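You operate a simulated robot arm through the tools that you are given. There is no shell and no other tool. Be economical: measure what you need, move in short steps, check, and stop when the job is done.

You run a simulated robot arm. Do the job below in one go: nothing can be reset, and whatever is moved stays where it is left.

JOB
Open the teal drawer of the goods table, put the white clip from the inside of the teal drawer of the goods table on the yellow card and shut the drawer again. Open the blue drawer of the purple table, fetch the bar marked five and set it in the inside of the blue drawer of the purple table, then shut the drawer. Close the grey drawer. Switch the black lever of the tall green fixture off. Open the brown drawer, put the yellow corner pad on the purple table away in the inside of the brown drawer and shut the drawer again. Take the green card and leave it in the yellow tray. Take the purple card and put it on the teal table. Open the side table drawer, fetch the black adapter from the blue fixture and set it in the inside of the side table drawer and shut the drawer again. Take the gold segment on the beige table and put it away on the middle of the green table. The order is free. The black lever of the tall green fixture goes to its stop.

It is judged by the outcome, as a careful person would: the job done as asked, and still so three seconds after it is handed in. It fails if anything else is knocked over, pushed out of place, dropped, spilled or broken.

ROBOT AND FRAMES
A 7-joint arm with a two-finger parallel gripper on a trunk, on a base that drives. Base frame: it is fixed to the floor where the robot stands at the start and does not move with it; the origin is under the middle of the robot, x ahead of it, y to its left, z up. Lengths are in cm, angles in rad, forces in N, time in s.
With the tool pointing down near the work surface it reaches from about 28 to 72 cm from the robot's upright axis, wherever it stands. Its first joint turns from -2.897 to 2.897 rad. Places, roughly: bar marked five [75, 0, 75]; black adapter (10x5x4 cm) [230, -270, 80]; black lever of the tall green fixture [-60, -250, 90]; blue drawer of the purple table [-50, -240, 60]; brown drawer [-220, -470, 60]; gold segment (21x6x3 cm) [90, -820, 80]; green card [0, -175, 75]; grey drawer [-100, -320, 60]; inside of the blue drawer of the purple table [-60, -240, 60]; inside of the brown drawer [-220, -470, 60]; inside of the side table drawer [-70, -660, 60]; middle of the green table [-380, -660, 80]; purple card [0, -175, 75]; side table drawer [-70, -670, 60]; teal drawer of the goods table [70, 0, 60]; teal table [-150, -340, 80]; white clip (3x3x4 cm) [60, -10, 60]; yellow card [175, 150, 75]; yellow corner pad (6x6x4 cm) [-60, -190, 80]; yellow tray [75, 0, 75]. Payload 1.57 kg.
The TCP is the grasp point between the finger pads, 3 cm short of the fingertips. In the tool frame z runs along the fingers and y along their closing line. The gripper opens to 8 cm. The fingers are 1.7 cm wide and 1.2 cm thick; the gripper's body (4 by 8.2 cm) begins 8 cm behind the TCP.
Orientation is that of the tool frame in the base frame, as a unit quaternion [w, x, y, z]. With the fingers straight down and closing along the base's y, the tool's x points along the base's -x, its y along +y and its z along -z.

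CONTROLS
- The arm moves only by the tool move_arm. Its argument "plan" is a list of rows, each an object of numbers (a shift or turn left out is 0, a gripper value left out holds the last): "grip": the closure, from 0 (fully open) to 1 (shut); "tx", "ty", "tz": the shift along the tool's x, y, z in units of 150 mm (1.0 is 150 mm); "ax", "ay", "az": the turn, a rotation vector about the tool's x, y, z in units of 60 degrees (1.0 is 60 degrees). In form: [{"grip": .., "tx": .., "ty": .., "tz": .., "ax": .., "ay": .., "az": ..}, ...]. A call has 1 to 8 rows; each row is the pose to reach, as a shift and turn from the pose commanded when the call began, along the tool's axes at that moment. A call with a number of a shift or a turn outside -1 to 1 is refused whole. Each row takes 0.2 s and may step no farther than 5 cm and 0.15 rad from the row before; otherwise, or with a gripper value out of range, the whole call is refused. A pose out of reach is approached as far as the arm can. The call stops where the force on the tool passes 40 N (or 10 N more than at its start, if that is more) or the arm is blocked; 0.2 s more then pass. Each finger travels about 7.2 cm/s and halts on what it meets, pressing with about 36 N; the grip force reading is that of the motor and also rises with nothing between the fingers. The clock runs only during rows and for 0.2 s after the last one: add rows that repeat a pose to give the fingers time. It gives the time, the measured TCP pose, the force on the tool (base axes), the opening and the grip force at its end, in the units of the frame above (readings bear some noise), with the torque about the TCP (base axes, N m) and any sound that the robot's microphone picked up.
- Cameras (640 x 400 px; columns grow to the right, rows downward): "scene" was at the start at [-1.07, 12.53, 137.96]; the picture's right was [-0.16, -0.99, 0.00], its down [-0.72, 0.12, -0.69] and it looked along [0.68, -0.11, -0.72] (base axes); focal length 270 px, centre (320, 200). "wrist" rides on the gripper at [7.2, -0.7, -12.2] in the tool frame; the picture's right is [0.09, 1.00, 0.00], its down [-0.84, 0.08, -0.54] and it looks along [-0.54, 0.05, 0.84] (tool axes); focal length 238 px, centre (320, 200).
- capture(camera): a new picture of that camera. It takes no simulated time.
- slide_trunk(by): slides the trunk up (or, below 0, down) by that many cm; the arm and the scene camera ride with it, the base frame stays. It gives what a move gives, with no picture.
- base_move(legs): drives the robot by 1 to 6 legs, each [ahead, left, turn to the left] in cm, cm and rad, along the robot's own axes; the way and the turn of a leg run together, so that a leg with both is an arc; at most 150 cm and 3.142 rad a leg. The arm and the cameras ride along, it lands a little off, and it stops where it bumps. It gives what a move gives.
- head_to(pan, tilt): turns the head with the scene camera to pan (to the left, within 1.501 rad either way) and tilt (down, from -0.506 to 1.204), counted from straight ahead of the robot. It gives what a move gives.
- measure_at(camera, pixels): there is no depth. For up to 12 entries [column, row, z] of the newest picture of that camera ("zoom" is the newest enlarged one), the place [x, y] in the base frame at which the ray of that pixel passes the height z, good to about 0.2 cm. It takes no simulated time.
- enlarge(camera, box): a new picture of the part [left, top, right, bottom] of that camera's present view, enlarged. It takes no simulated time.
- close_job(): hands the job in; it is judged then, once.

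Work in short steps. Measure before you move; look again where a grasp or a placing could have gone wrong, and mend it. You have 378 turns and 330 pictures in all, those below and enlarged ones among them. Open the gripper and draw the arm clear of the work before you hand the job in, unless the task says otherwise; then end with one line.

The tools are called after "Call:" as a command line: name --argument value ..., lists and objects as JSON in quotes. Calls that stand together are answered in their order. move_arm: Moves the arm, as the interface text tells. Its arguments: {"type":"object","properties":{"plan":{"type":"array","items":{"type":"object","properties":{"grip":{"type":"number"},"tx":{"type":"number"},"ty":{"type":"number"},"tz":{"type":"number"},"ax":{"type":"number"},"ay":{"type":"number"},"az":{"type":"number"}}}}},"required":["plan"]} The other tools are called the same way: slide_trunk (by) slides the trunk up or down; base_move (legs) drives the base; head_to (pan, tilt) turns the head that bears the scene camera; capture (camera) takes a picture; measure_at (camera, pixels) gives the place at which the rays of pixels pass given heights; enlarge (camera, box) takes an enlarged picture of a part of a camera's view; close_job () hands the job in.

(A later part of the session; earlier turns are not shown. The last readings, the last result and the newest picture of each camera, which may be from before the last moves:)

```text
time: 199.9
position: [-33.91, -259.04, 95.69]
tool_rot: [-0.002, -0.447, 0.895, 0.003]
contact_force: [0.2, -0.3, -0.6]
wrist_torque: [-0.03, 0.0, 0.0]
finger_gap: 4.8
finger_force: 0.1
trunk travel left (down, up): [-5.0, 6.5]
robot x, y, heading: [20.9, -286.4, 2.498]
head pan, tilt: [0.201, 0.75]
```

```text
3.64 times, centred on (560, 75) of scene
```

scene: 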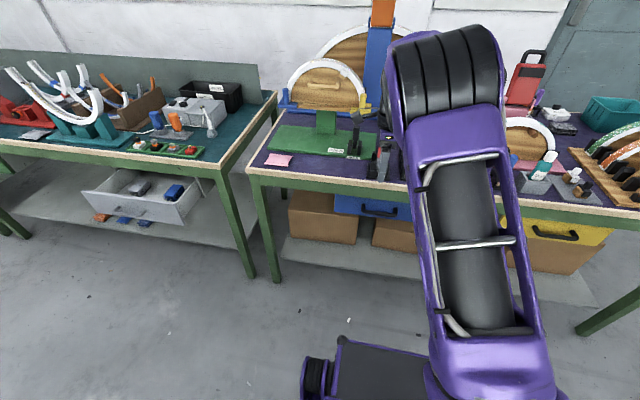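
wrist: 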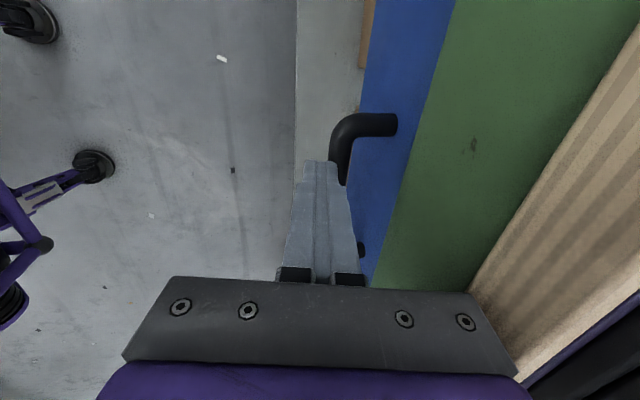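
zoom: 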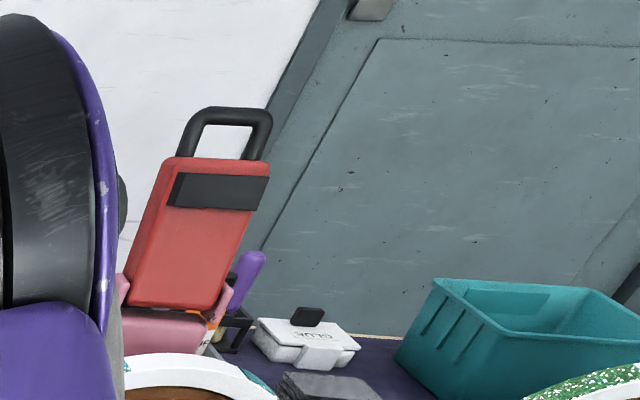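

I need the lever's lean: I take a wrist view from here and triangulate the lever's top and pivot against the scene view.

Call:
move_arm --plan '[{"ty": 0.3}, {"ty": 0.6}, {"ty": 0.8}]'

Call:
capture --camera "wrist"

Call:
capture --camera "scene"

```text
time: 200.7
position: [-42.33, -252.51, 95.98]
tool_rot: [-0.004, -0.447, 0.895, 0.003]
contact_force: [0.8, -0.4, 0.8]
wrist_torque: [0.03, 0.02, 0.02]
finger_gap: 4.79
finger_force: 0.0
out of reach, approached as far as the arm can: row 3
trunk travel left (down, up): [-5.0, 6.5]
robot x, y, heading: [21.2, -286.16, 2.496]
head pan, tilt: [0.201, 0.75]
```

```text
220 pictures are left
```

wrist: 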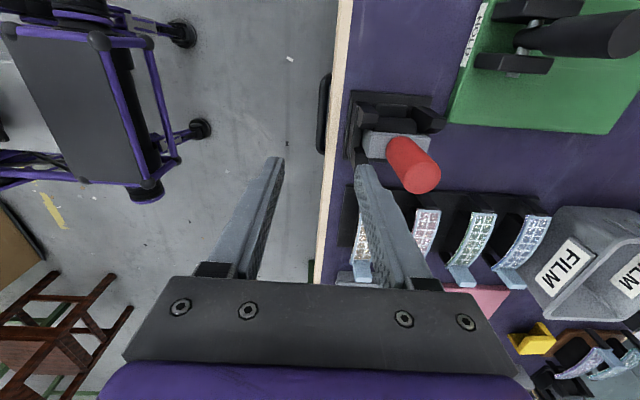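

```text
219 pictures are left
```

scene: 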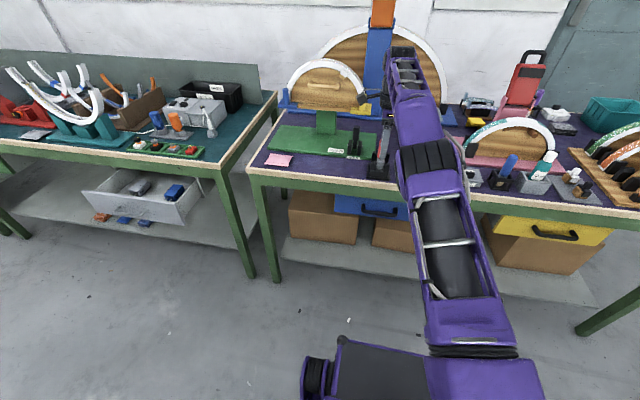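

I measure top (wrist (622,37); scene (356,128)) and pivot (wrist (527,42); scene (354,148)) at several heights.

Call:
measure_at --camera "wrist" --pixels '[[622, 37, 86], [622, 37, 89], [622, 37, 92], [622, 37, 95], [527, 42, 81], [527, 42, 83], [527, 42, 85]]'

Call:
measure_at --camera "scene" --pixels '[[356, 128, 86], [356, 128, 89], [356, 128, 92], [356, 128, 95], [354, 148, 81], [354, 148, 83]]'

Call:
enlarge --camera "scene" --box '[320, 110, 400, 165]'

```text
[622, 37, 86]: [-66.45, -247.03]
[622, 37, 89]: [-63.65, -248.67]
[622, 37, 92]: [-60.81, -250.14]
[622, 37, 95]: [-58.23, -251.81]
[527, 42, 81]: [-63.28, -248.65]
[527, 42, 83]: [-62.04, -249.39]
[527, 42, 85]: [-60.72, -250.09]
```

```text
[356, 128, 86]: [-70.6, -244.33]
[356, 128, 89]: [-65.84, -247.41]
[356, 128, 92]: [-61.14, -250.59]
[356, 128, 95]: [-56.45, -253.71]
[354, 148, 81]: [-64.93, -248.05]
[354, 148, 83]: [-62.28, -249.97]
```

```text
7.27 times, centred on (360, 138) of scene
```

zoom: 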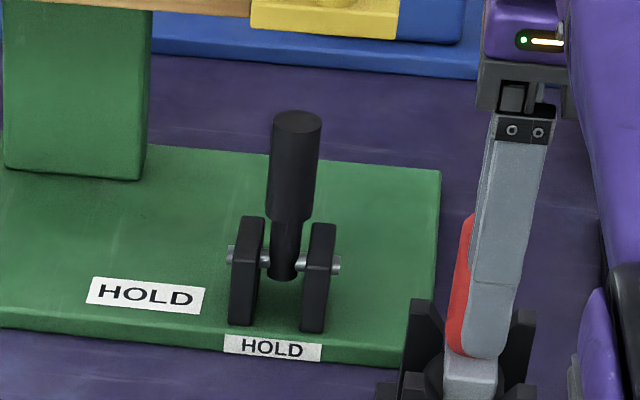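

The lever top is at about (-60.6,-250.5,92.3), pivot (-62,-249.5,83.5): nearly upright, leaning slightly toward the robot. I retract, drive closer, and examine it from the side.

Call:
move_arm --plan '[{"tz": -0.2, "ty": -0.2}, {"tz": -0.4, "ty": -0.45}, {"tz": -0.4, "ty": -0.75}, {"tz": -0.4, "ty": -0.9}]'

Call:
base_move --legs '[[0, 12, 0], [22, 0, 0]]'

Call:
capture --camera "wrist"

Call:
enlarge --camera "scene" --box '[280, 80, 480, 240]'

```text
time: 201.7
position: [-31.56, -260.52, 101.69]
tool_rot: [-0.002, -0.447, 0.895, 0.001]
contact_force: [-0.1, 0.1, -0.4]
wrist_torque: [0.0, -0.01, 0.01]
finger_gap: 4.79
finger_force: 0.1
trunk travel left (down, up): [-5.0, 6.5]
robot x, y, heading: [20.82, -286.38, 2.496]
head pan, tilt: [0.201, 0.75]
```

```text
time: 204.8
position: [-56.32, -257.08, 101.64]
tool_rot: [-0.002, -0.446, 0.895, 0.003]
contact_force: [-0.1, 0.7, 0.2]
wrist_torque: [0.0, 0.01, -0.01]
finger_gap: 4.79
finger_force: 0.1
trunk travel left (down, up): [-5.0, 6.5]
robot x, y, heading: [-3.64, -282.62, 2.493]
head pan, tilt: [0.201, 0.75]
```

```text
217 pictures are left
```

wrist: 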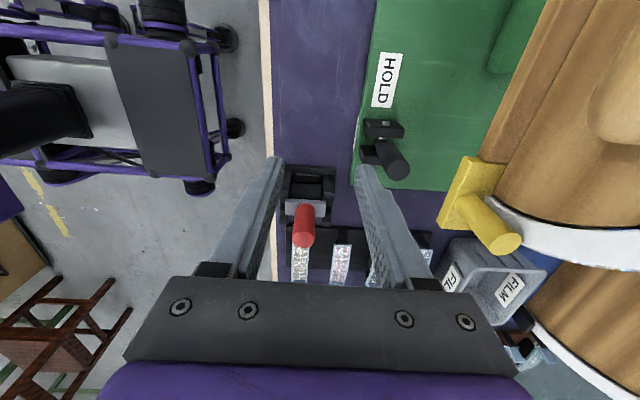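

```text
2.50 times, centred on (380, 160) of scene
```

zoom: 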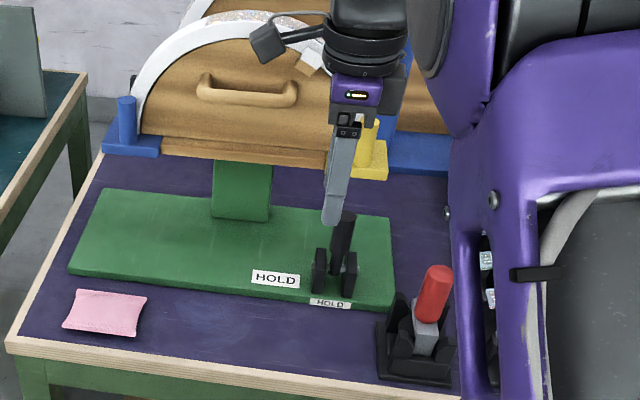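

I enlarge the lever in the wrist view to judge its lean.

Call:
enlarge --camera "wrist" --box '[340, 100, 440, 200]'

```text
4.00 times, centred on (390, 150) of wrist
```

zoom: 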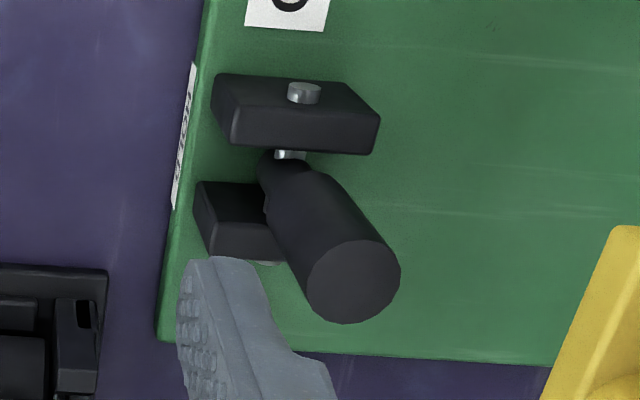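

Call:
measure_at --camera "wrist" --pixels '[[380.8, 141, 82], [380.8, 141, 84], [380.8, 141, 86], [398.8, 170, 90], [398.8, 170, 92], [398.8, 170, 94], [386, 123, 84], [382, 138, 84]]'

```text
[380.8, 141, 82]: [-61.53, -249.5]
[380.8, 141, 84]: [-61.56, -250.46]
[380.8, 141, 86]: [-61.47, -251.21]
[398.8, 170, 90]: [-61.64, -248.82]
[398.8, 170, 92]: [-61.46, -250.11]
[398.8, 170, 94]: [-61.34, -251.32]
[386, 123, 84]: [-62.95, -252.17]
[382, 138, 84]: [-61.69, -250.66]
```

The lever is about upright. I'll straddle it with open fingers to feel both directions; first I check clearance to the yellow clamp/arc behind: (440,210), (480,160), (515,80).

Call:
measure_at --camera "wrist" --pixels '[[440, 215, 92], [475, 158, 92], [505, 110, 92], [460, 205, 95], [520, 60, 92]]'

```text
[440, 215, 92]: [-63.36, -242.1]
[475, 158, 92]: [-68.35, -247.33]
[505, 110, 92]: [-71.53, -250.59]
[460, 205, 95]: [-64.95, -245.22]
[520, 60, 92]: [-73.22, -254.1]
```

Obstacles behind start at F≈94, the lever is at F≈101. I straddle the lever carefully and first test the direction toward the robot.

Call:
move_arm --plan '[{"tx": -0.08, "ty": 0.2, "grip": 0.25}, {"tx": -0.167, "ty": 0.4}, {"tx": -0.167, "ty": 0.555}, {"tx": -0.167, "ty": 0.555, "tz": 0.2}]'

Call:
capture --camera "wrist"

Call:
enlarge --camera "scene" --box '[340, 80, 460, 210]'

```text
time: 205.8
position: [-61.63, -250.18, 98.87]
tool_rot: [-0.003, -0.447, 0.894, 0.002]
contact_force: [1.2, -1.7, 0.3]
wrist_torque: [0.09, 0.02, 0.01]
finger_gap: 5.75
finger_force: 0.0
trunk travel left (down, up): [-5.0, 6.5]
robot x, y, heading: [-3.68, -282.44, 2.494]
head pan, tilt: [0.201, 0.75]
```

```text
214 pictures are left
```

wrist: 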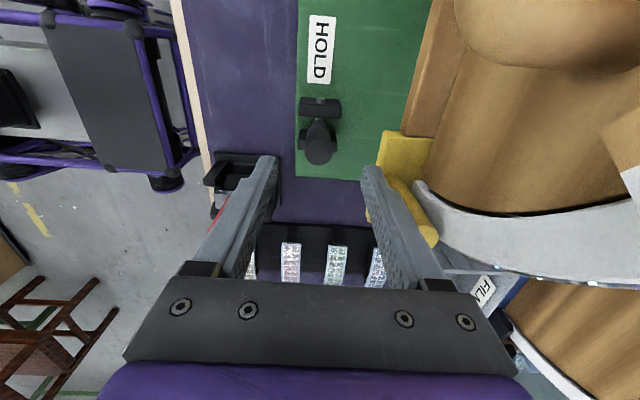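

```text
3.08 times, centred on (400, 145) of scene
```

zoom: 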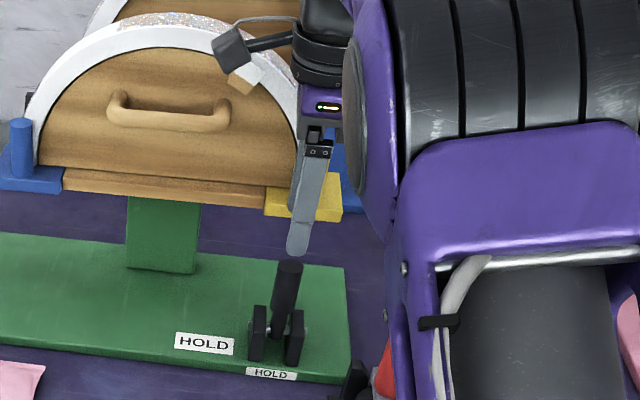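

Lever is centred between fingers (top at (320,150)). I descend to tips ≈88.5.

Call:
move_arm --plan '[{"tz": 0.2}, {"tz": 0.35}, {"tz": 0.48}]'

Call:
capture --camera "wrist"

```text
time: 206.4
position: [-62.0, -249.85, 94.93]
tool_rot: [-0.009, -0.447, 0.894, 0.014]
contact_force: [9.4, -5.7, 15.3]
wrist_torque: [0.28, 0.67, 0.03]
finger_gap: 5.14
finger_force: 0.0
trunk travel left (down, up): [-5.0, 6.5]
robot x, y, heading: [-3.89, -282.51, 2.496]
head pan, tilt: [0.201, 0.75]
stopped in row 3: the force on the tool passed its limit at 51 N (the readings are from after the stop); the commanded pose is now the measured one
```

```text
212 pictures are left
```

wrist: 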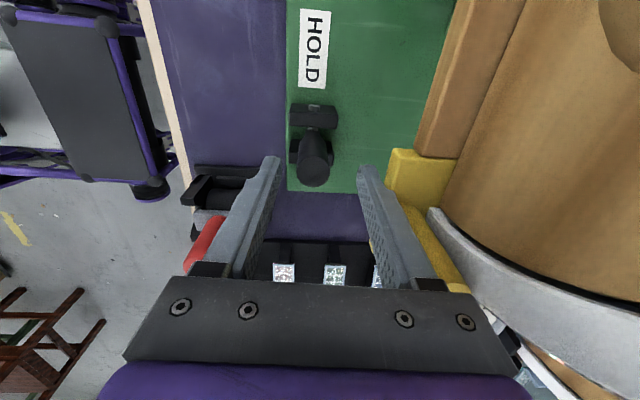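

The forward finger touched the yellow clamp (F≈96). I back off and up, and will turn the tool so that the fingers close sideways on the lever instead.

Call:
move_arm --plan '[{"ty": -0.03, "tz": -0.1}, {"ty": -0.05, "tz": -0.35}, {"ty": -0.3, "tz": -0.55}, {"ty": -0.55, "tz": -0.6}]'

Call:
enlarge --camera "scene" --box '[300, 60, 460, 220]'

Call:
move_arm --plan '[{"az": -0.14, "grip": 0.4}, {"az": -0.28}, {"az": -0.42}, {"az": -0.56}, {"az": -0.7}, {"az": -0.84}, {"az": -0.98}]'

Call:
move_arm --plan '[{"az": -0.14}, {"az": -0.28}, {"az": -0.42}, {"az": -0.52}]'

Call:
capture --camera "wrist"

```text
time: 207.4
position: [-55.09, -254.77, 103.29]
tool_rot: [-0.007, -0.447, 0.894, 0.011]
contact_force: [0.3, 0.6, 1.2]
wrist_torque: [-0.02, -0.02, -0.03]
finger_gap: 6.01
finger_force: 0.1
trunk travel left (down, up): [-5.0, 6.5]
robot x, y, heading: [-4.26, -283.28, 2.495]
head pan, tilt: [0.201, 0.75]
```

```text
2.50 times, centred on (380, 140) of scene
```

zoom: 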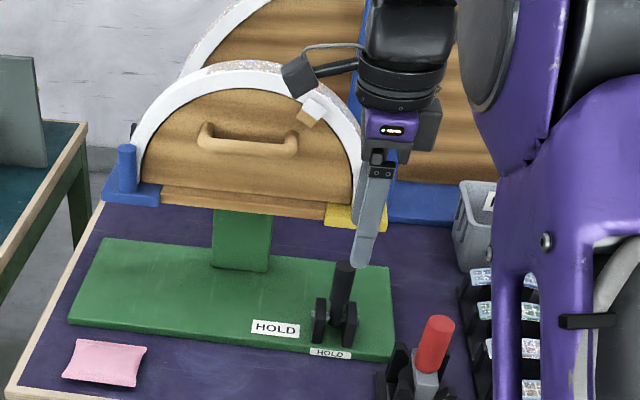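

```text
time: 209.0
position: [-55.24, -255.04, 103.16]
tool_rot: [0.002, 0.829, -0.558, -0.015]
contact_force: [-0.6, 0.2, -1.2]
wrist_torque: [-0.01, 0.05, -0.02]
finger_gap: 4.81
finger_force: 0.1
trunk travel left (down, up): [-5.0, 6.5]
robot x, y, heading: [-4.06, -282.62, 2.496]
head pan, tilt: [0.201, 0.75]
```

```text
time: 210.0
position: [-55.1, -254.98, 103.18]
tool_rot: [-0.002, 0.949, -0.316, -0.014]
contact_force: [-0.4, -0.1, 0.6]
wrist_torque: [0.0, -0.02, 0.02]
finger_gap: 4.82
finger_force: 0.0
trunk travel left (down, up): [-5.0, 6.5]
robot x, y, heading: [-3.96, -282.64, 2.495]
head pan, tilt: [0.201, 0.75]
```

```text
210 pictures are left
```

wrist: 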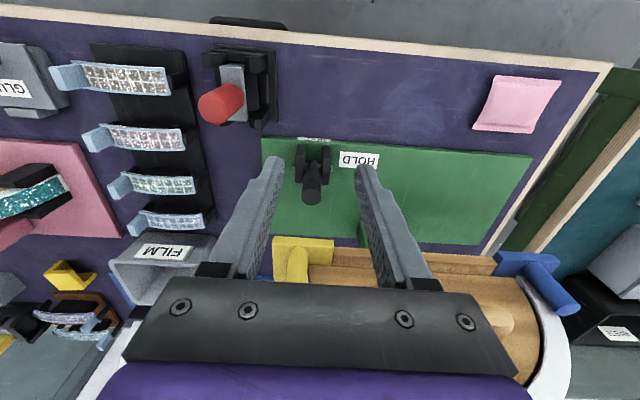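

Now the fingers close sideways and the camera is on the robot's side. I move 8 cm forward over the lever (F≈101) and check before descending.

Call:
move_arm --plan '[{"tx": -0.2}, {"tx": -0.4}, {"tx": -0.533}, {"tx": -0.533, "tz": 0.25}]'

Call:
capture --camera "wrist"

Call:
enlarge --camera "scene" --box '[320, 80, 460, 210]'

```text
time: 211.0
position: [-61.67, -250.06, 99.76]
tool_rot: [-0.004, 0.948, -0.317, -0.015]
contact_force: [-0.1, -0.5, 0.6]
wrist_torque: [-0.01, -0.01, -0.02]
finger_gap: 4.78
finger_force: 0.0
trunk travel left (down, up): [-5.0, 6.5]
robot x, y, heading: [-4.37, -282.27, 2.498]
head pan, tilt: [0.201, 0.75]
```

```text
209 pictures are left
```

wrist: 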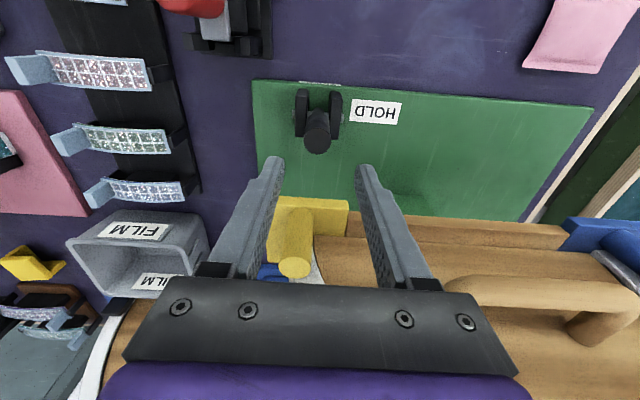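

```text
3.08 times, centred on (390, 145) of scene
```

zoom: 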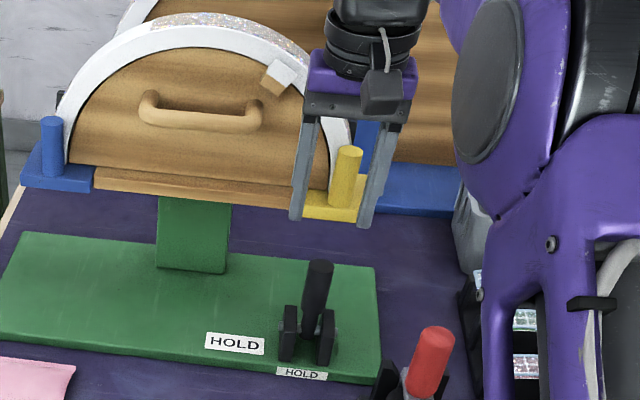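

I measure the lever top in this view, (318,143), at z 90–93.

Call:
measure_at --camera "wrist" --pixels '[[318, 143, 88], [318, 143, 90], [318, 143, 92], [318, 110, 83.5], [318, 110, 85], [325, 200, 92], [325, 250, 96]]'

```text
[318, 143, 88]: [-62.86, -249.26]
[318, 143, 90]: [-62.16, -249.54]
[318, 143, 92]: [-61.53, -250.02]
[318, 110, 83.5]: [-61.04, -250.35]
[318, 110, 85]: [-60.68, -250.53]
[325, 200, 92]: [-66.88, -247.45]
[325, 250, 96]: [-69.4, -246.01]
```

The lever top is right under the TCP (F 100.8, z≈92). I descend to z≈91.8 and close on it.

Call:
move_arm --plan '[{"tz": 0.2}, {"tz": 0.38}, {"tz": 0.53}, {"tz": 0.53, "grip": 1.0}, {"tz": 0.53, "grip": 1.0}, {"tz": 0.53, "grip": 1.0}]'

Call:
capture --camera "wrist"

```text
time: 212.4
position: [-61.68, -249.72, 91.77]
tool_rot: [-0.004, 0.948, -0.318, -0.012]
contact_force: [7.7, 8.6, -4.3]
wrist_torque: [0.29, -0.24, -0.02]
finger_gap: 2.33
finger_force: 34.7
trunk travel left (down, up): [-5.0, 6.5]
robot x, y, heading: [-3.79, -282.47, 2.495]
head pan, tilt: [0.201, 0.75]
```

```text
207 pictures are left
```

wrist: 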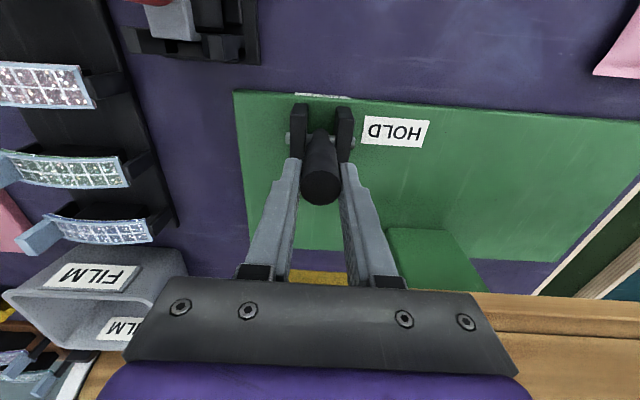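

The lever is held. I test 1 cm toward the robot and read the force.

Call:
move_arm --plan '[{"tx": 0.035}, {"tx": 0.07}, {"tx": 0.07}]'

Call:
move_arm --plan '[{"tx": -0.07}, {"tx": -0.105}, {"tx": -0.14}, {"tx": -0.14}]'

```text
time: 213.2
position: [-61.01, -250.16, 91.87]
tool_rot: [-0.003, 0.948, -0.317, -0.015]
contact_force: [-5.4, 24.8, -3.0]
wrist_torque: [1.08, 0.79, 0.09]
finger_gap: 2.35
finger_force: 35.1
trunk travel left (down, up): [-5.0, 6.5]
robot x, y, heading: [-3.9, -282.93, 2.495]
head pan, tilt: [0.201, 0.75]
```

```text
time: 214.0
position: [-61.76, -249.79, 91.59]
tool_rot: [-0.002, 0.948, -0.317, -0.005]
contact_force: [13.9, -7.8, 7.4]
wrist_torque: [0.84, 1.12, -0.29]
finger_gap: 2.36
finger_force: 35.6
trunk travel left (down, up): [-5.0, 6.5]
robot x, y, heading: [-3.72, -282.86, 2.497]
head pan, tilt: [0.201, 0.75]
stopped in row 3: the force on the tool passed its limit at 50 N (the readings are from after the stop); the commanded pose is now the measured one
```

Forward is blocked (lever at that stop), toward the robot it yields: so off is toward the robot. I pull along the arc to ~0.6 rad.

Call:
move_arm --plan '[{"tx": 0.055, "tz": 0.003}, {"tx": 0.11, "tz": 0.011}, {"tx": 0.163, "tz": 0.025}, {"tx": 0.215, "tz": 0.044}, {"tx": 0.265, "tz": 0.068}, {"tx": 0.313, "tz": 0.097}]'

Call:
capture --camera "wrist"

```text
time: 215.4
position: [-58.06, -252.37, 89.99]
tool_rot: [-0.002, 0.948, -0.317, -0.005]
contact_force: [-4.2, 15.1, 8.5]
wrist_torque: [0.56, 0.89, 0.05]
finger_gap: 2.34
finger_force: 35.2
trunk travel left (down, up): [-5.0, 6.5]
robot x, y, heading: [-4.05, -282.76, 2.497]
head pan, tilt: [0.201, 0.75]
```

```text
206 pictures are left
```

wrist: 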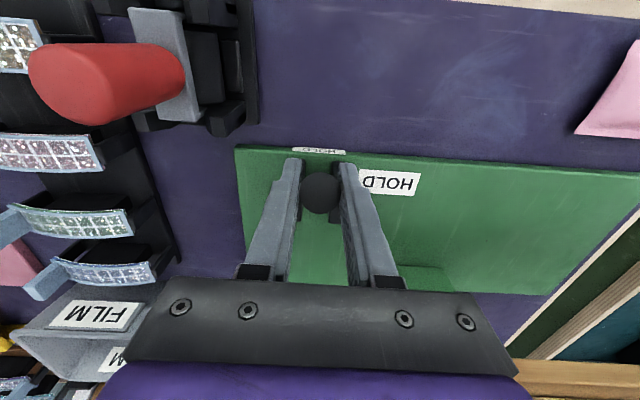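

It moved freely to ~0.6 rad. I continue along the arc until it stops.

Call:
move_arm --plan '[{"tx": 0.044, "tz": 0.033}, {"tx": 0.084, "tz": 0.071}, {"tx": 0.12, "tz": 0.113}, {"tx": 0.153, "tz": 0.157}]'

Call:
capture --camera "wrist"

Call:
enlarge --camera "scene" --box '[320, 100, 440, 210]'

```text
time: 216.4
position: [-56.5, -253.64, 87.75]
tool_rot: [-0.002, 0.948, -0.317, -0.007]
contact_force: [-0.1, 18.6, 18.3]
wrist_torque: [0.37, 0.47, -0.09]
finger_gap: 2.38
finger_force: 36.0
trunk travel left (down, up): [-5.0, 6.5]
robot x, y, heading: [-3.78, -282.92, 2.497]
head pan, tilt: [0.201, 0.75]
```

```text
205 pictures are left
```

wrist: 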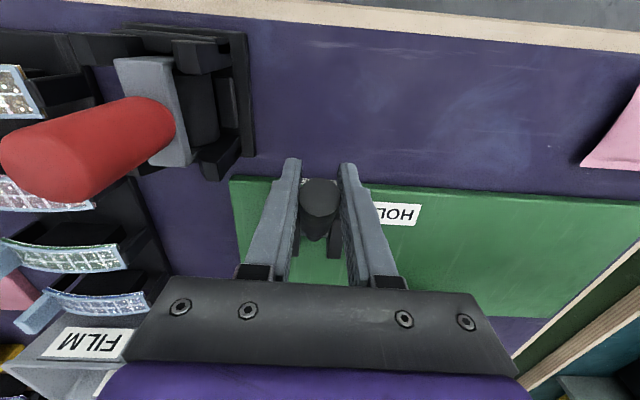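

```text
3.64 times, centred on (380, 155) of scene
```

zoom: 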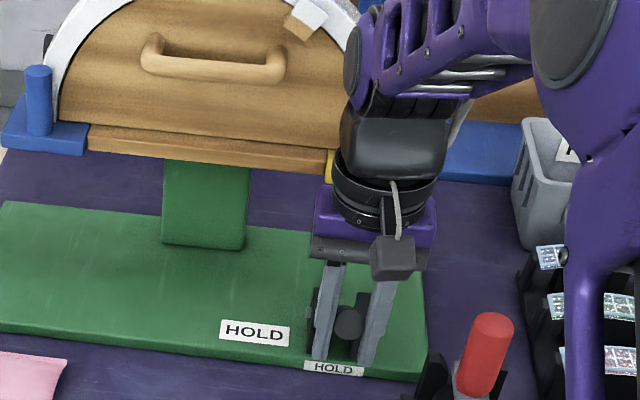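

Call:
move_arm --plan '[{"tx": 0.02, "tz": 0.035}, {"tx": 0.028, "tz": 0.048}, {"tx": 0.042, "tz": 0.075}, {"tx": 0.051, "tz": 0.097}]'

Call:
capture --camera "wrist"

```text
time: 217.4
position: [-55.79, -254.84, 85.85]
tool_rot: [0.002, 0.949, -0.315, -0.003]
contact_force: [7.6, -7.6, 6.2]
wrist_torque: [0.25, 0.21, -0.12]
finger_gap: 0.0
finger_force: 20.5
trunk travel left (down, up): [-5.0, 6.5]
robot x, y, heading: [-3.82, -282.91, 2.503]
head pan, tilt: [0.201, 0.75]
```

```text
203 pictures are left
```

wrist: 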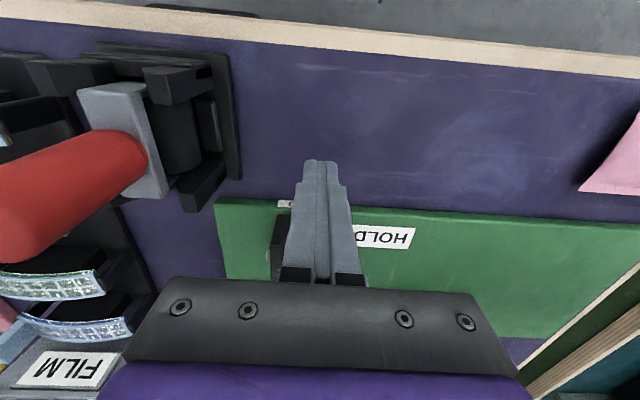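

The grip slipped off the lever. I move off toward the robot, rise, and look at the lever's position.

Call:
move_arm --plan '[{"tx": 0.15, "tz": -0.05}, {"tx": 0.2, "tz": -0.3}, {"tx": 0.2, "tz": -0.6}, {"tx": 0.2, "tz": -0.9}]'

Call:
capture --camera "wrist"

Call:
enlarge --camera "scene" --box '[320, 100, 440, 210]'

```text
time: 218.4
position: [-53.29, -256.25, 99.61]
tool_rot: [-0.003, 0.948, -0.317, -0.004]
contact_force: [0.5, 0.1, -0.7]
wrist_torque: [-0.04, -0.03, 0.02]
finger_gap: 0.0
finger_force: 21.1
trunk travel left (down, up): [-5.0, 6.5]
robot x, y, heading: [-3.71, -283.16, 2.498]
head pan, tilt: [0.201, 0.75]
```

```text
202 pictures are left
```

wrist: 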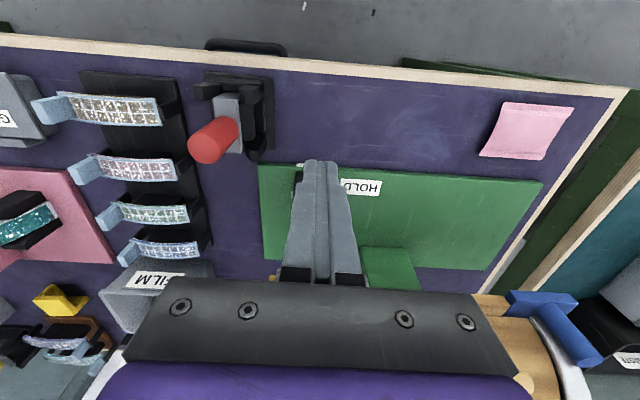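

```text
3.64 times, centred on (380, 155) of scene
```

zoom: 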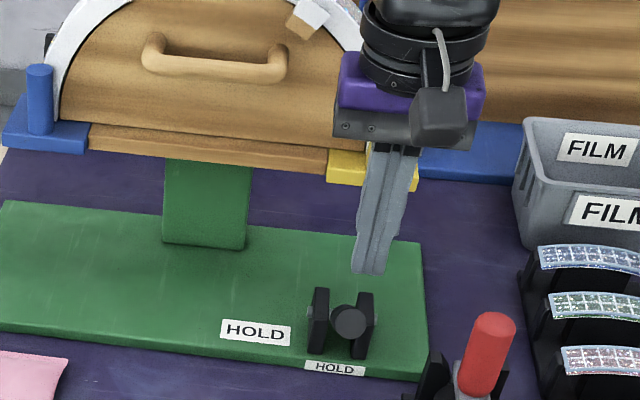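

The lever now points at ≈0.86 rad toward the robot. To be sure it's at its stop I press on its end from above with shut fingers until force builds.

Call:
move_arm --plan '[{"tx": -0.15}, {"tx": -0.273}, {"tx": -0.273, "tz": 0.2}, {"tx": -0.273, "tz": 0.35}, {"tx": -0.273, "tz": 0.42}, {"tx": -0.273, "tz": 0.49}, {"tx": -0.273, "tz": 0.56}, {"tx": -0.273, "tz": 0.63}]'

Call:
capture --camera "wrist"

Call:
enlarge --camera "scene" --box '[320, 100, 440, 210]'

```text
time: 220.0
position: [-56.73, -253.63, 92.4]
tool_rot: [-0.002, 0.949, -0.316, -0.012]
contact_force: [7.7, -4.2, 20.4]
wrist_torque: [-0.04, -0.22, -0.04]
finger_gap: 0.0
finger_force: 20.8
trunk travel left (down, up): [-5.0, 6.5]
robot x, y, heading: [-3.77, -282.78, 2.498]
head pan, tilt: [0.201, 0.75]
stopped in row 8: the force on the tool passed its limit at 48 N (the readings are from after the stop); the commanded pose is now the measured one
```

```text
200 pictures are left
```

wrist: 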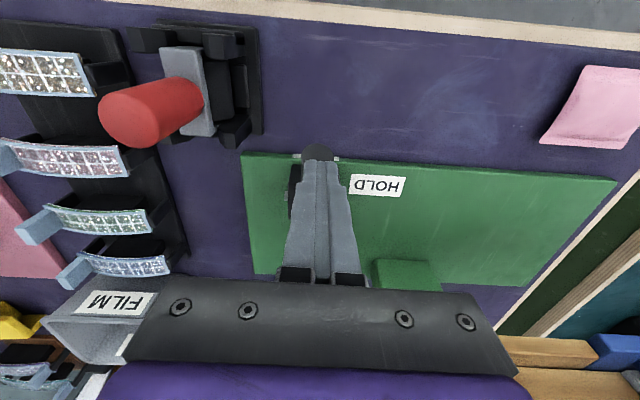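

```text
3.64 times, centred on (380, 155) of scene
```

zoom: 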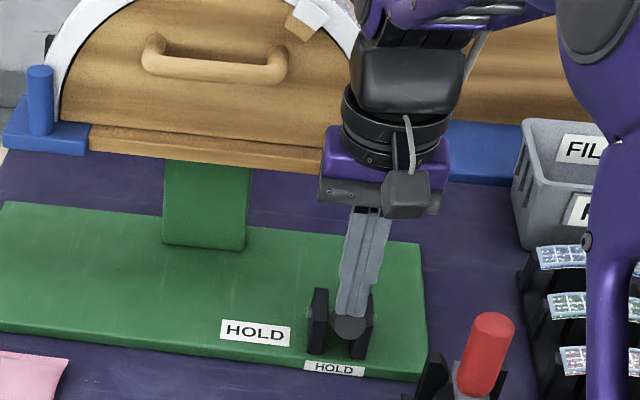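

Firm stop at the same angle: the lever is fully off. Next, the grey drawer is open beside; I rise, retract, back off and strafe left to it.

Call:
move_arm --plan '[{"tz": -0.3}, {"tz": -0.6}, {"tz": -0.7, "tx": 0.25}, {"tz": -0.7, "tx": 0.55}, {"tz": -0.7, "tx": 0.85}]'

Call:
base_move --legs '[[-28, 0, 0], [0, 84, 0]]'

Call:
head_to --pan 0.1 --tilt 0.8

Call:
capture --camera "scene"

Call:
capture --camera "wrist"

```text
time: 221.2
position: [-46.41, -261.46, 102.21]
tool_rot: [-0.001, 0.949, -0.316, -0.01]
contact_force: [0.3, 0.2, 0.3]
wrist_torque: [-0.02, -0.01, 0.02]
finger_gap: 0.02
finger_force: 21.6
trunk travel left (down, up): [-5.0, 6.5]
robot x, y, heading: [-3.68, -282.96, 2.494]
head pan, tilt: [0.201, 0.75]
```

```text
time: 231.2
position: [-74.92, -345.7, 102.17]
tool_rot: [-0.002, 0.949, -0.316, -0.01]
contact_force: [-0.1, -0.4, 0.4]
wrist_torque: [-0.02, -0.03, 0.0]
finger_gap: 0.01
finger_force: 21.2
trunk travel left (down, up): [-5.0, 6.5]
robot x, y, heading: [-32.26, -366.8, 2.496]
head pan, tilt: [0.201, 0.75]
```

```text
time: 231.9
position: [-74.91, -345.81, 102.24]
tool_rot: [-0.002, 0.949, -0.315, -0.01]
contact_force: [1.2, -0.4, -0.1]
wrist_torque: [-0.01, -0.04, 0.02]
finger_gap: 0.01
finger_force: 21.7
trunk travel left (down, up): [-5.0, 6.5]
robot x, y, heading: [-32.29, -367.18, 2.504]
head pan, tilt: [0.099, 0.799]
```

```text
198 pictures are left
```

scene: 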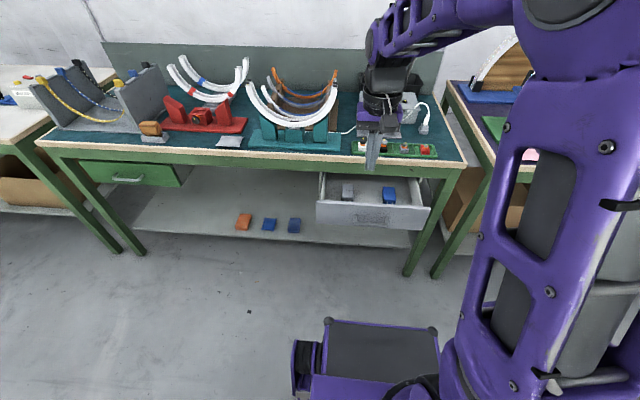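

```text
197 pictures are left
```

wrist: 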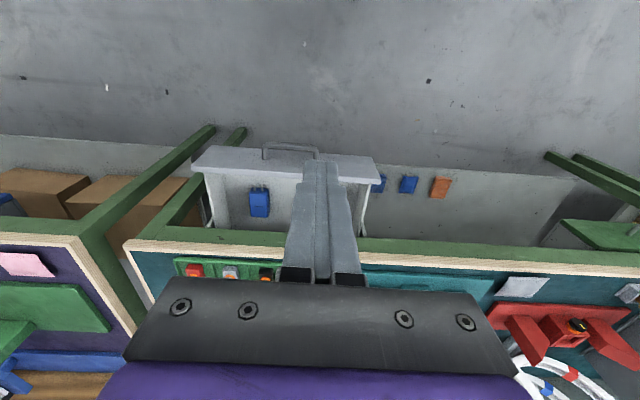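

I triangulate the grey handle: wrist (290,150), scene (371,219), and its front edge.

Call:
enlarge --camera "scene" --box '[300, 150, 460, 260]'

Call:
measure_at --camera "wrist" --pixels '[[291, 146, 64], [291, 146, 67], [291, 146, 70], [285, 172, 72], [195, 170, 72], [378, 182, 72], [260, 246, 79]]'

Call:
measure_at --camera "scene" --pixels '[[371, 221, 64], [371, 221, 67], [371, 221, 70], [316, 203, 72], [428, 206, 72], [300, 168, 79]]'

```text
3.64 times, centred on (380, 205) of scene
```

zoom: 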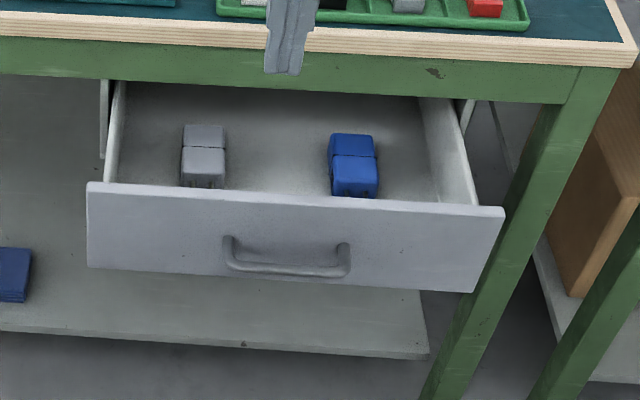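

```text
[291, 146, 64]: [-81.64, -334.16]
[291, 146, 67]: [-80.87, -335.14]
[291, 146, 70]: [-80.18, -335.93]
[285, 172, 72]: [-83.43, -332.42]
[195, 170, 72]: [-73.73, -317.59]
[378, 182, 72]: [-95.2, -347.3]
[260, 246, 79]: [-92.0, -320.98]
```

```text
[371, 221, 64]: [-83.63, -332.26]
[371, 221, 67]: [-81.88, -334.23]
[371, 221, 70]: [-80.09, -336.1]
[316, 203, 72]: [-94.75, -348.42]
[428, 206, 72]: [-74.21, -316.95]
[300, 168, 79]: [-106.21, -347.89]
```

The grey drawer is ~13–15 cm open, handle bar at F≈137, z≈69.5, L≈-317. I position the shut fingers (15° tilt) in front of the bar.

Call:
move_arm --plan '[{"ty": -0.1, "tx": -0.07, "tz": 0.23, "ay": -0.08}, {"ty": -0.2, "tx": -0.15, "tz": 0.47, "ay": -0.16}, {"ty": -0.32, "tx": -0.25, "tz": 0.7, "ay": -0.25}, {"ty": -0.32, "tx": -0.25, "tz": 0.93, "ay": -0.25}]'

Call:
move_arm --plan '[{"tz": 0.25, "tx": 0.067}, {"tz": 0.5, "tx": 0.134}, {"tz": 0.75, "tx": 0.2}, {"tz": 0.97, "tx": 0.26}]'

Call:
capture --camera "wrist"

Call:
enlarge --camera "scene" --box '[300, 150, 460, 260]'

```text
time: 232.9
position: [-75.2, -339.37, 88.46]
tool_rot: [-0.044, 0.939, -0.312, -0.135]
contact_force: [-0.2, 0.3, -1.0]
wrist_torque: [-0.03, 0.03, 0.01]
finger_gap: 0.0
finger_force: 21.5
trunk travel left (down, up): [-5.0, 6.5]
robot x, y, heading: [-32.18, -367.31, 2.496]
head pan, tilt: [0.099, 0.799]
```

```text
time: 233.9
position: [-75.53, -339.25, 73.2]
tool_rot: [-0.044, 0.94, -0.312, -0.133]
contact_force: [0.9, -0.5, 0.3]
wrist_torque: [-0.02, 0.0, 0.03]
finger_gap: 0.0
finger_force: 20.7
trunk travel left (down, up): [-5.0, 6.5]
robot x, y, heading: [-32.48, -367.13, 2.499]
head pan, tilt: [0.099, 0.799]
```

```text
195 pictures are left
```

wrist: 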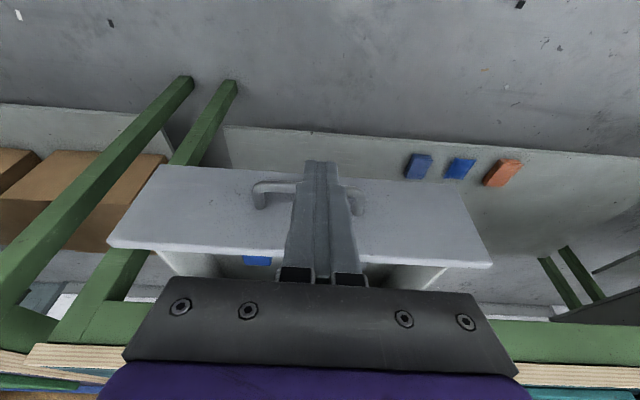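

```text
3.64 times, centred on (380, 205) of scene
```

zoom: 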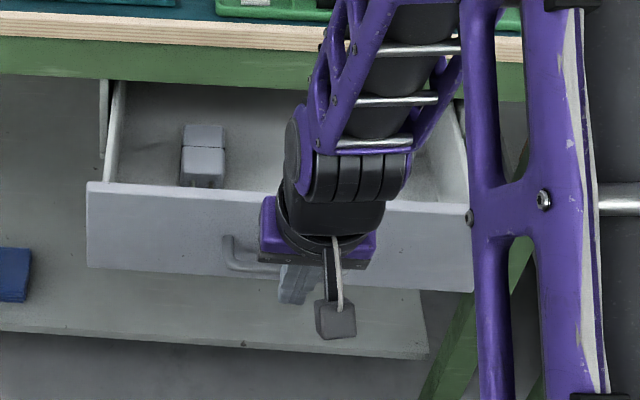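

In place in front of the handle. I lower 3.5 cm and push forward.

Call:
move_arm --plan '[{"tz": 0.225, "tx": 0.06}, {"tz": 0.259, "tx": -0.07}, {"tz": 0.294, "tx": -0.2}, {"tz": 0.329, "tx": -0.33}, {"tz": 0.364, "tx": -0.46}, {"tz": 0.4, "tx": -0.595}, {"tz": 0.436, "tx": -0.73}]'

Call:
enlarge --camera "scene" --box '[300, 150, 460, 260]'

```text
time: 235.5
position: [-85.42, -331.92, 69.94]
tool_rot: [-0.043, 0.94, -0.312, -0.133]
contact_force: [0.3, -0.8, 0.2]
wrist_torque: [-0.01, 0.0, 0.03]
finger_gap: 0.0
finger_force: 20.7
trunk travel left (down, up): [-5.0, 6.5]
robot x, y, heading: [-32.21, -367.34, 2.496]
head pan, tilt: [0.099, 0.799]
```

```text
3.64 times, centred on (380, 205) of scene
```

zoom: 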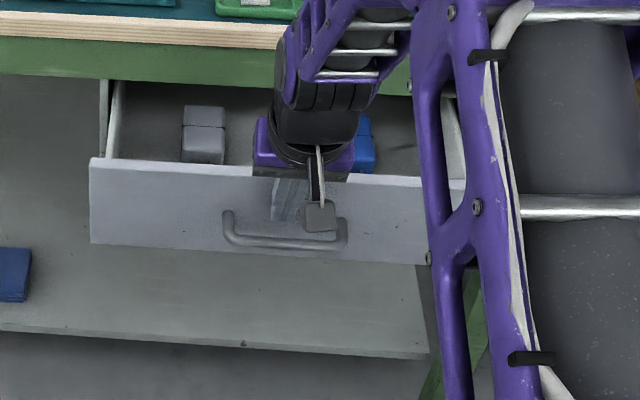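

It's moving; the fingers push on the face. I continue forward in steps to the stop.

Call:
move_arm --plan '[{"tz": 0.034, "tx": -0.13}, {"tz": 0.069, "tx": -0.26}, {"tz": 0.104, "tx": -0.39}, {"tz": 0.133, "tx": -0.5}]'

Call:
enlarge --camera "scene" --box '[300, 150, 460, 260]'

```text
time: 236.5
position: [-91.61, -327.22, 70.25]
tool_rot: [-0.044, 0.94, -0.312, -0.133]
contact_force: [0.7, 0.8, 0.3]
wrist_torque: [0.01, -0.01, -0.05]
finger_gap: 0.0
finger_force: 21.3
trunk travel left (down, up): [-5.0, 6.5]
robot x, y, heading: [-32.17, -367.1, 2.497]
head pan, tilt: [0.099, 0.799]
```

```text
3.64 times, centred on (380, 205) of scene
```

zoom: 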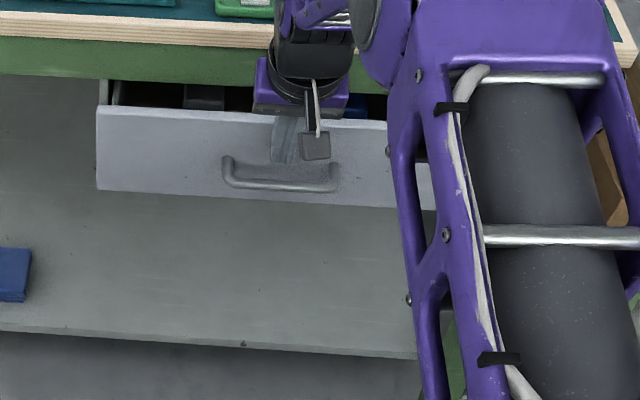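

Call:
move_arm --plan '[{"tz": 0.017, "tx": -0.065}, {"tz": 0.034, "tx": -0.13}, {"tz": 0.052, "tx": -0.195}, {"tz": 0.069, "tx": -0.26}, {"tz": 0.087, "tx": -0.325}]'

Call:
enlarge --camera "scene" --box '[300, 150, 460, 260]'

```text
time: 237.5
position: [-94.3, -325.24, 70.16]
tool_rot: [-0.042, 0.941, -0.31, -0.127]
contact_force: [20.1, -13.4, 12.1]
wrist_torque: [1.2, 2.11, 0.35]
finger_gap: 0.01
finger_force: 20.9
trunk travel left (down, up): [-5.0, 6.5]
robot x, y, heading: [-32.21, -367.17, 2.501]
head pan, tilt: [0.099, 0.799]
stopped in row 5: the force on the tool passed its limit at 57 N (the readings are from after the stop); the commanded pose is now the measured one
```

```text
3.64 times, centred on (380, 205) of scene
```

zoom: 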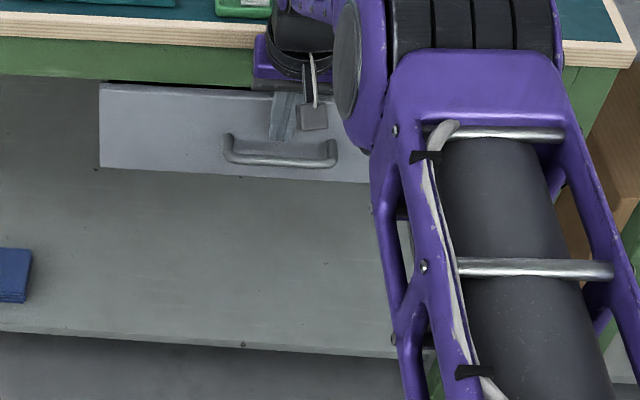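

The torque shows the hand body touched the table edge this time, so it may not be quite shut. I back off, and look at the drawer's state.

Call:
move_arm --plan '[{"tz": -0.07, "tx": 0.26}, {"tz": -0.14, "tx": 0.52}, {"tz": -0.17, "tx": 0.65}]'

Call:
capture --camera "wrist"

Call:
enlarge --camera "scene" --box '[300, 140, 440, 240]'

```text
time: 238.3
position: [-86.31, -331.17, 69.77]
tool_rot: [-0.042, 0.941, -0.312, -0.127]
contact_force: [-0.7, -0.1, 0.1]
wrist_torque: [0.02, -0.02, 0.01]
finger_gap: 0.02
finger_force: 20.8
trunk travel left (down, up): [-5.0, 6.5]
robot x, y, heading: [-32.31, -367.5, 2.503]
head pan, tilt: [0.099, 0.799]
```

```text
190 pictures are left
```

wrist: 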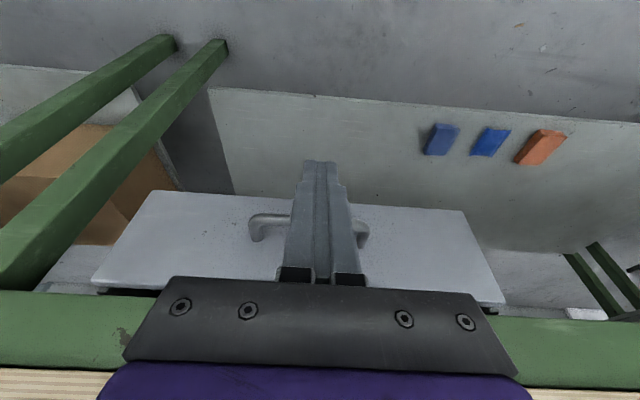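

```text
4.00 times, centred on (370, 190) of scene
```

zoom: 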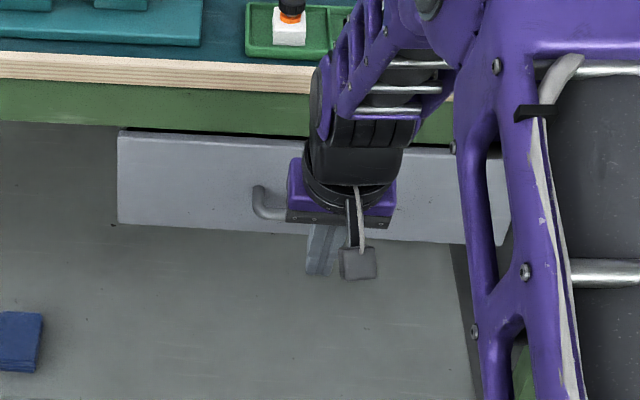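

I tilt to 30° (hand well behind the edge) and push again to the true stop.

Call:
move_arm --plan '[{"ay": -0.125}, {"ay": -0.25}, {"ay": -0.25}]'

Call:
move_arm --plan '[{"tx": -0.13, "tz": 0.075}, {"tx": -0.26, "tz": 0.15}, {"tx": -0.39, "tz": 0.225}, {"tx": -0.48, "tz": 0.277}, {"tx": -0.54, "tz": 0.312}, {"tx": -0.6, "tz": 0.346}, {"tx": -0.66, "tz": 0.381}, {"tx": -0.72, "tz": 0.416}]'

Call:
enlarge --camera "scene" --box '[300, 140, 440, 240]'

```text
time: 239.1
position: [-86.36, -331.11, 69.77]
tool_rot: [-0.082, 0.916, -0.304, -0.249]
contact_force: [-0.5, -0.5, 0.7]
wrist_torque: [-0.02, -0.01, 0.01]
finger_gap: 0.0
finger_force: 22.1
trunk travel left (down, up): [-5.0, 6.5]
robot x, y, heading: [-31.96, -366.7, 2.502]
head pan, tilt: [0.099, 0.799]
```

```text
time: 240.6
position: [-94.3, -325.42, 69.61]
tool_rot: [-0.079, 0.918, -0.305, -0.24]
contact_force: [12.0, -7.7, 9.0]
wrist_torque: [-0.1, -0.07, 0.0]
finger_gap: 0.0
finger_force: 20.7
trunk travel left (down, up): [-5.0, 6.5]
robot x, y, heading: [-32.08, -367.05, 2.503]
head pan, tilt: [0.099, 0.799]
stopped in row 7: the force on the tool passed its limit at 53 N (the readings are from after the stop); the commanded pose is now the measured one
```

```text
4.00 times, centred on (370, 190) of scene
```

zoom: 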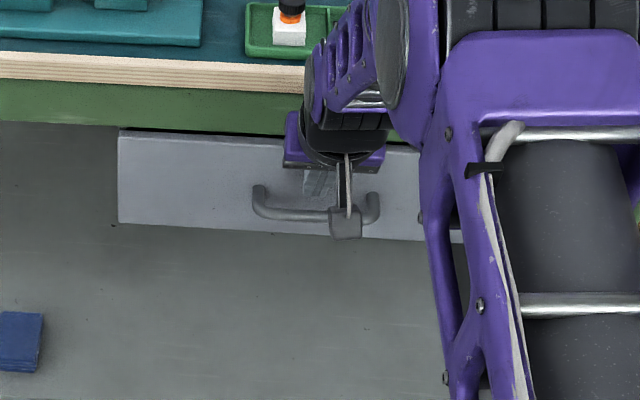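

Contact is now at the tips with 53 N and the drawer did not move further: it's shut. I withdraw, straighten and rise, then go for the cards.

Call:
move_arm --plan '[{"tx": 0.2, "tz": -0.115}, {"tx": 0.4, "tz": -0.3, "ay": 0.12}, {"tx": 0.35, "tz": -0.6, "ay": 0.24}, {"tx": 0.2, "tz": -0.85, "ay": 0.36}, {"tx": 0.1, "tz": -1.0, "ay": 0.48}]'

Call:
move_arm --plan '[{"tz": -0.3, "grip": 0.3}, {"tz": -0.6}, {"tz": -0.9}]'

Call:
base_move --legs '[[0, -90, 0], [0, -88, 0]]'

Call:
head_to --pan 0 --tilt 0.75

Call:
capture --camera "scene"

Call:
capture --camera "wrist"

```text
time: 241.8
position: [-87.36, -330.53, 81.81]
tool_rot: [-0.001, 0.949, -0.315, -0.005]
contact_force: [0.5, -0.6, -0.2]
wrist_torque: [0.02, 0.02, -0.01]
finger_gap: 0.0
finger_force: 21.4
trunk travel left (down, up): [-5.0, 6.5]
robot x, y, heading: [-31.99, -367.36, 2.502]
head pan, tilt: [0.099, 0.799]
```

```text
time: 242.6
position: [-87.18, -330.62, 95.39]
tool_rot: [-0.001, 0.949, -0.315, -0.004]
contact_force: [-0.2, 0.5, 0.4]
wrist_torque: [0.06, -0.04, -0.03]
finger_gap: 5.58
finger_force: 0.1
trunk travel left (down, up): [-5.0, 6.5]
robot x, y, heading: [-32.31, -367.43, 2.501]
head pan, tilt: [0.099, 0.799]
```

```text
time: 260.0
position: [20.44, -188.01, 95.46]
tool_rot: [-0.001, 0.948, -0.318, -0.005]
contact_force: [0.0, 0.0, -0.2]
wrist_torque: [0.02, 0.01, 0.04]
finger_gap: 5.62
finger_force: 0.0
trunk travel left (down, up): [-5.0, 6.5]
robot x, y, heading: [75.5, -224.53, 2.491]
head pan, tilt: [0.099, 0.799]
```

```text
time: 260.7
position: [20.56, -188.03, 95.44]
tool_rot: [-0.002, 0.948, -0.319, -0.005]
contact_force: [-0.7, -0.3, -1.0]
wrist_torque: [-0.01, 0.04, 0.01]
finger_gap: 5.61
finger_force: 0.0
trunk travel left (down, up): [-5.0, 6.5]
robot x, y, heading: [75.81, -224.73, 2.495]
head pan, tilt: [0.0, 0.75]
```

```text
187 pictures are left
```

scene: 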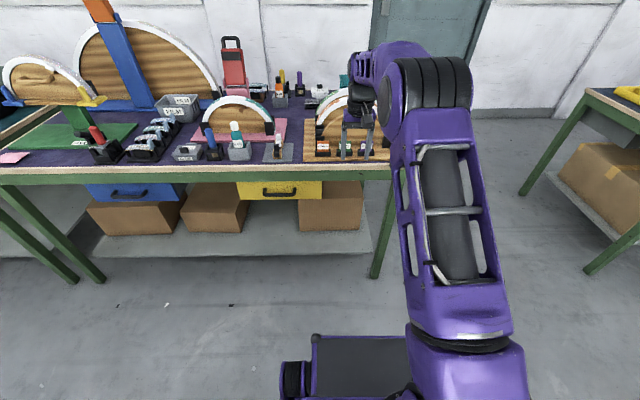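

```text
186 pictures are left
```

wrist: 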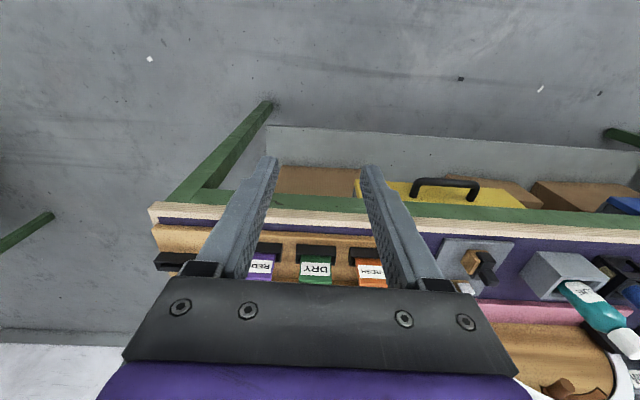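

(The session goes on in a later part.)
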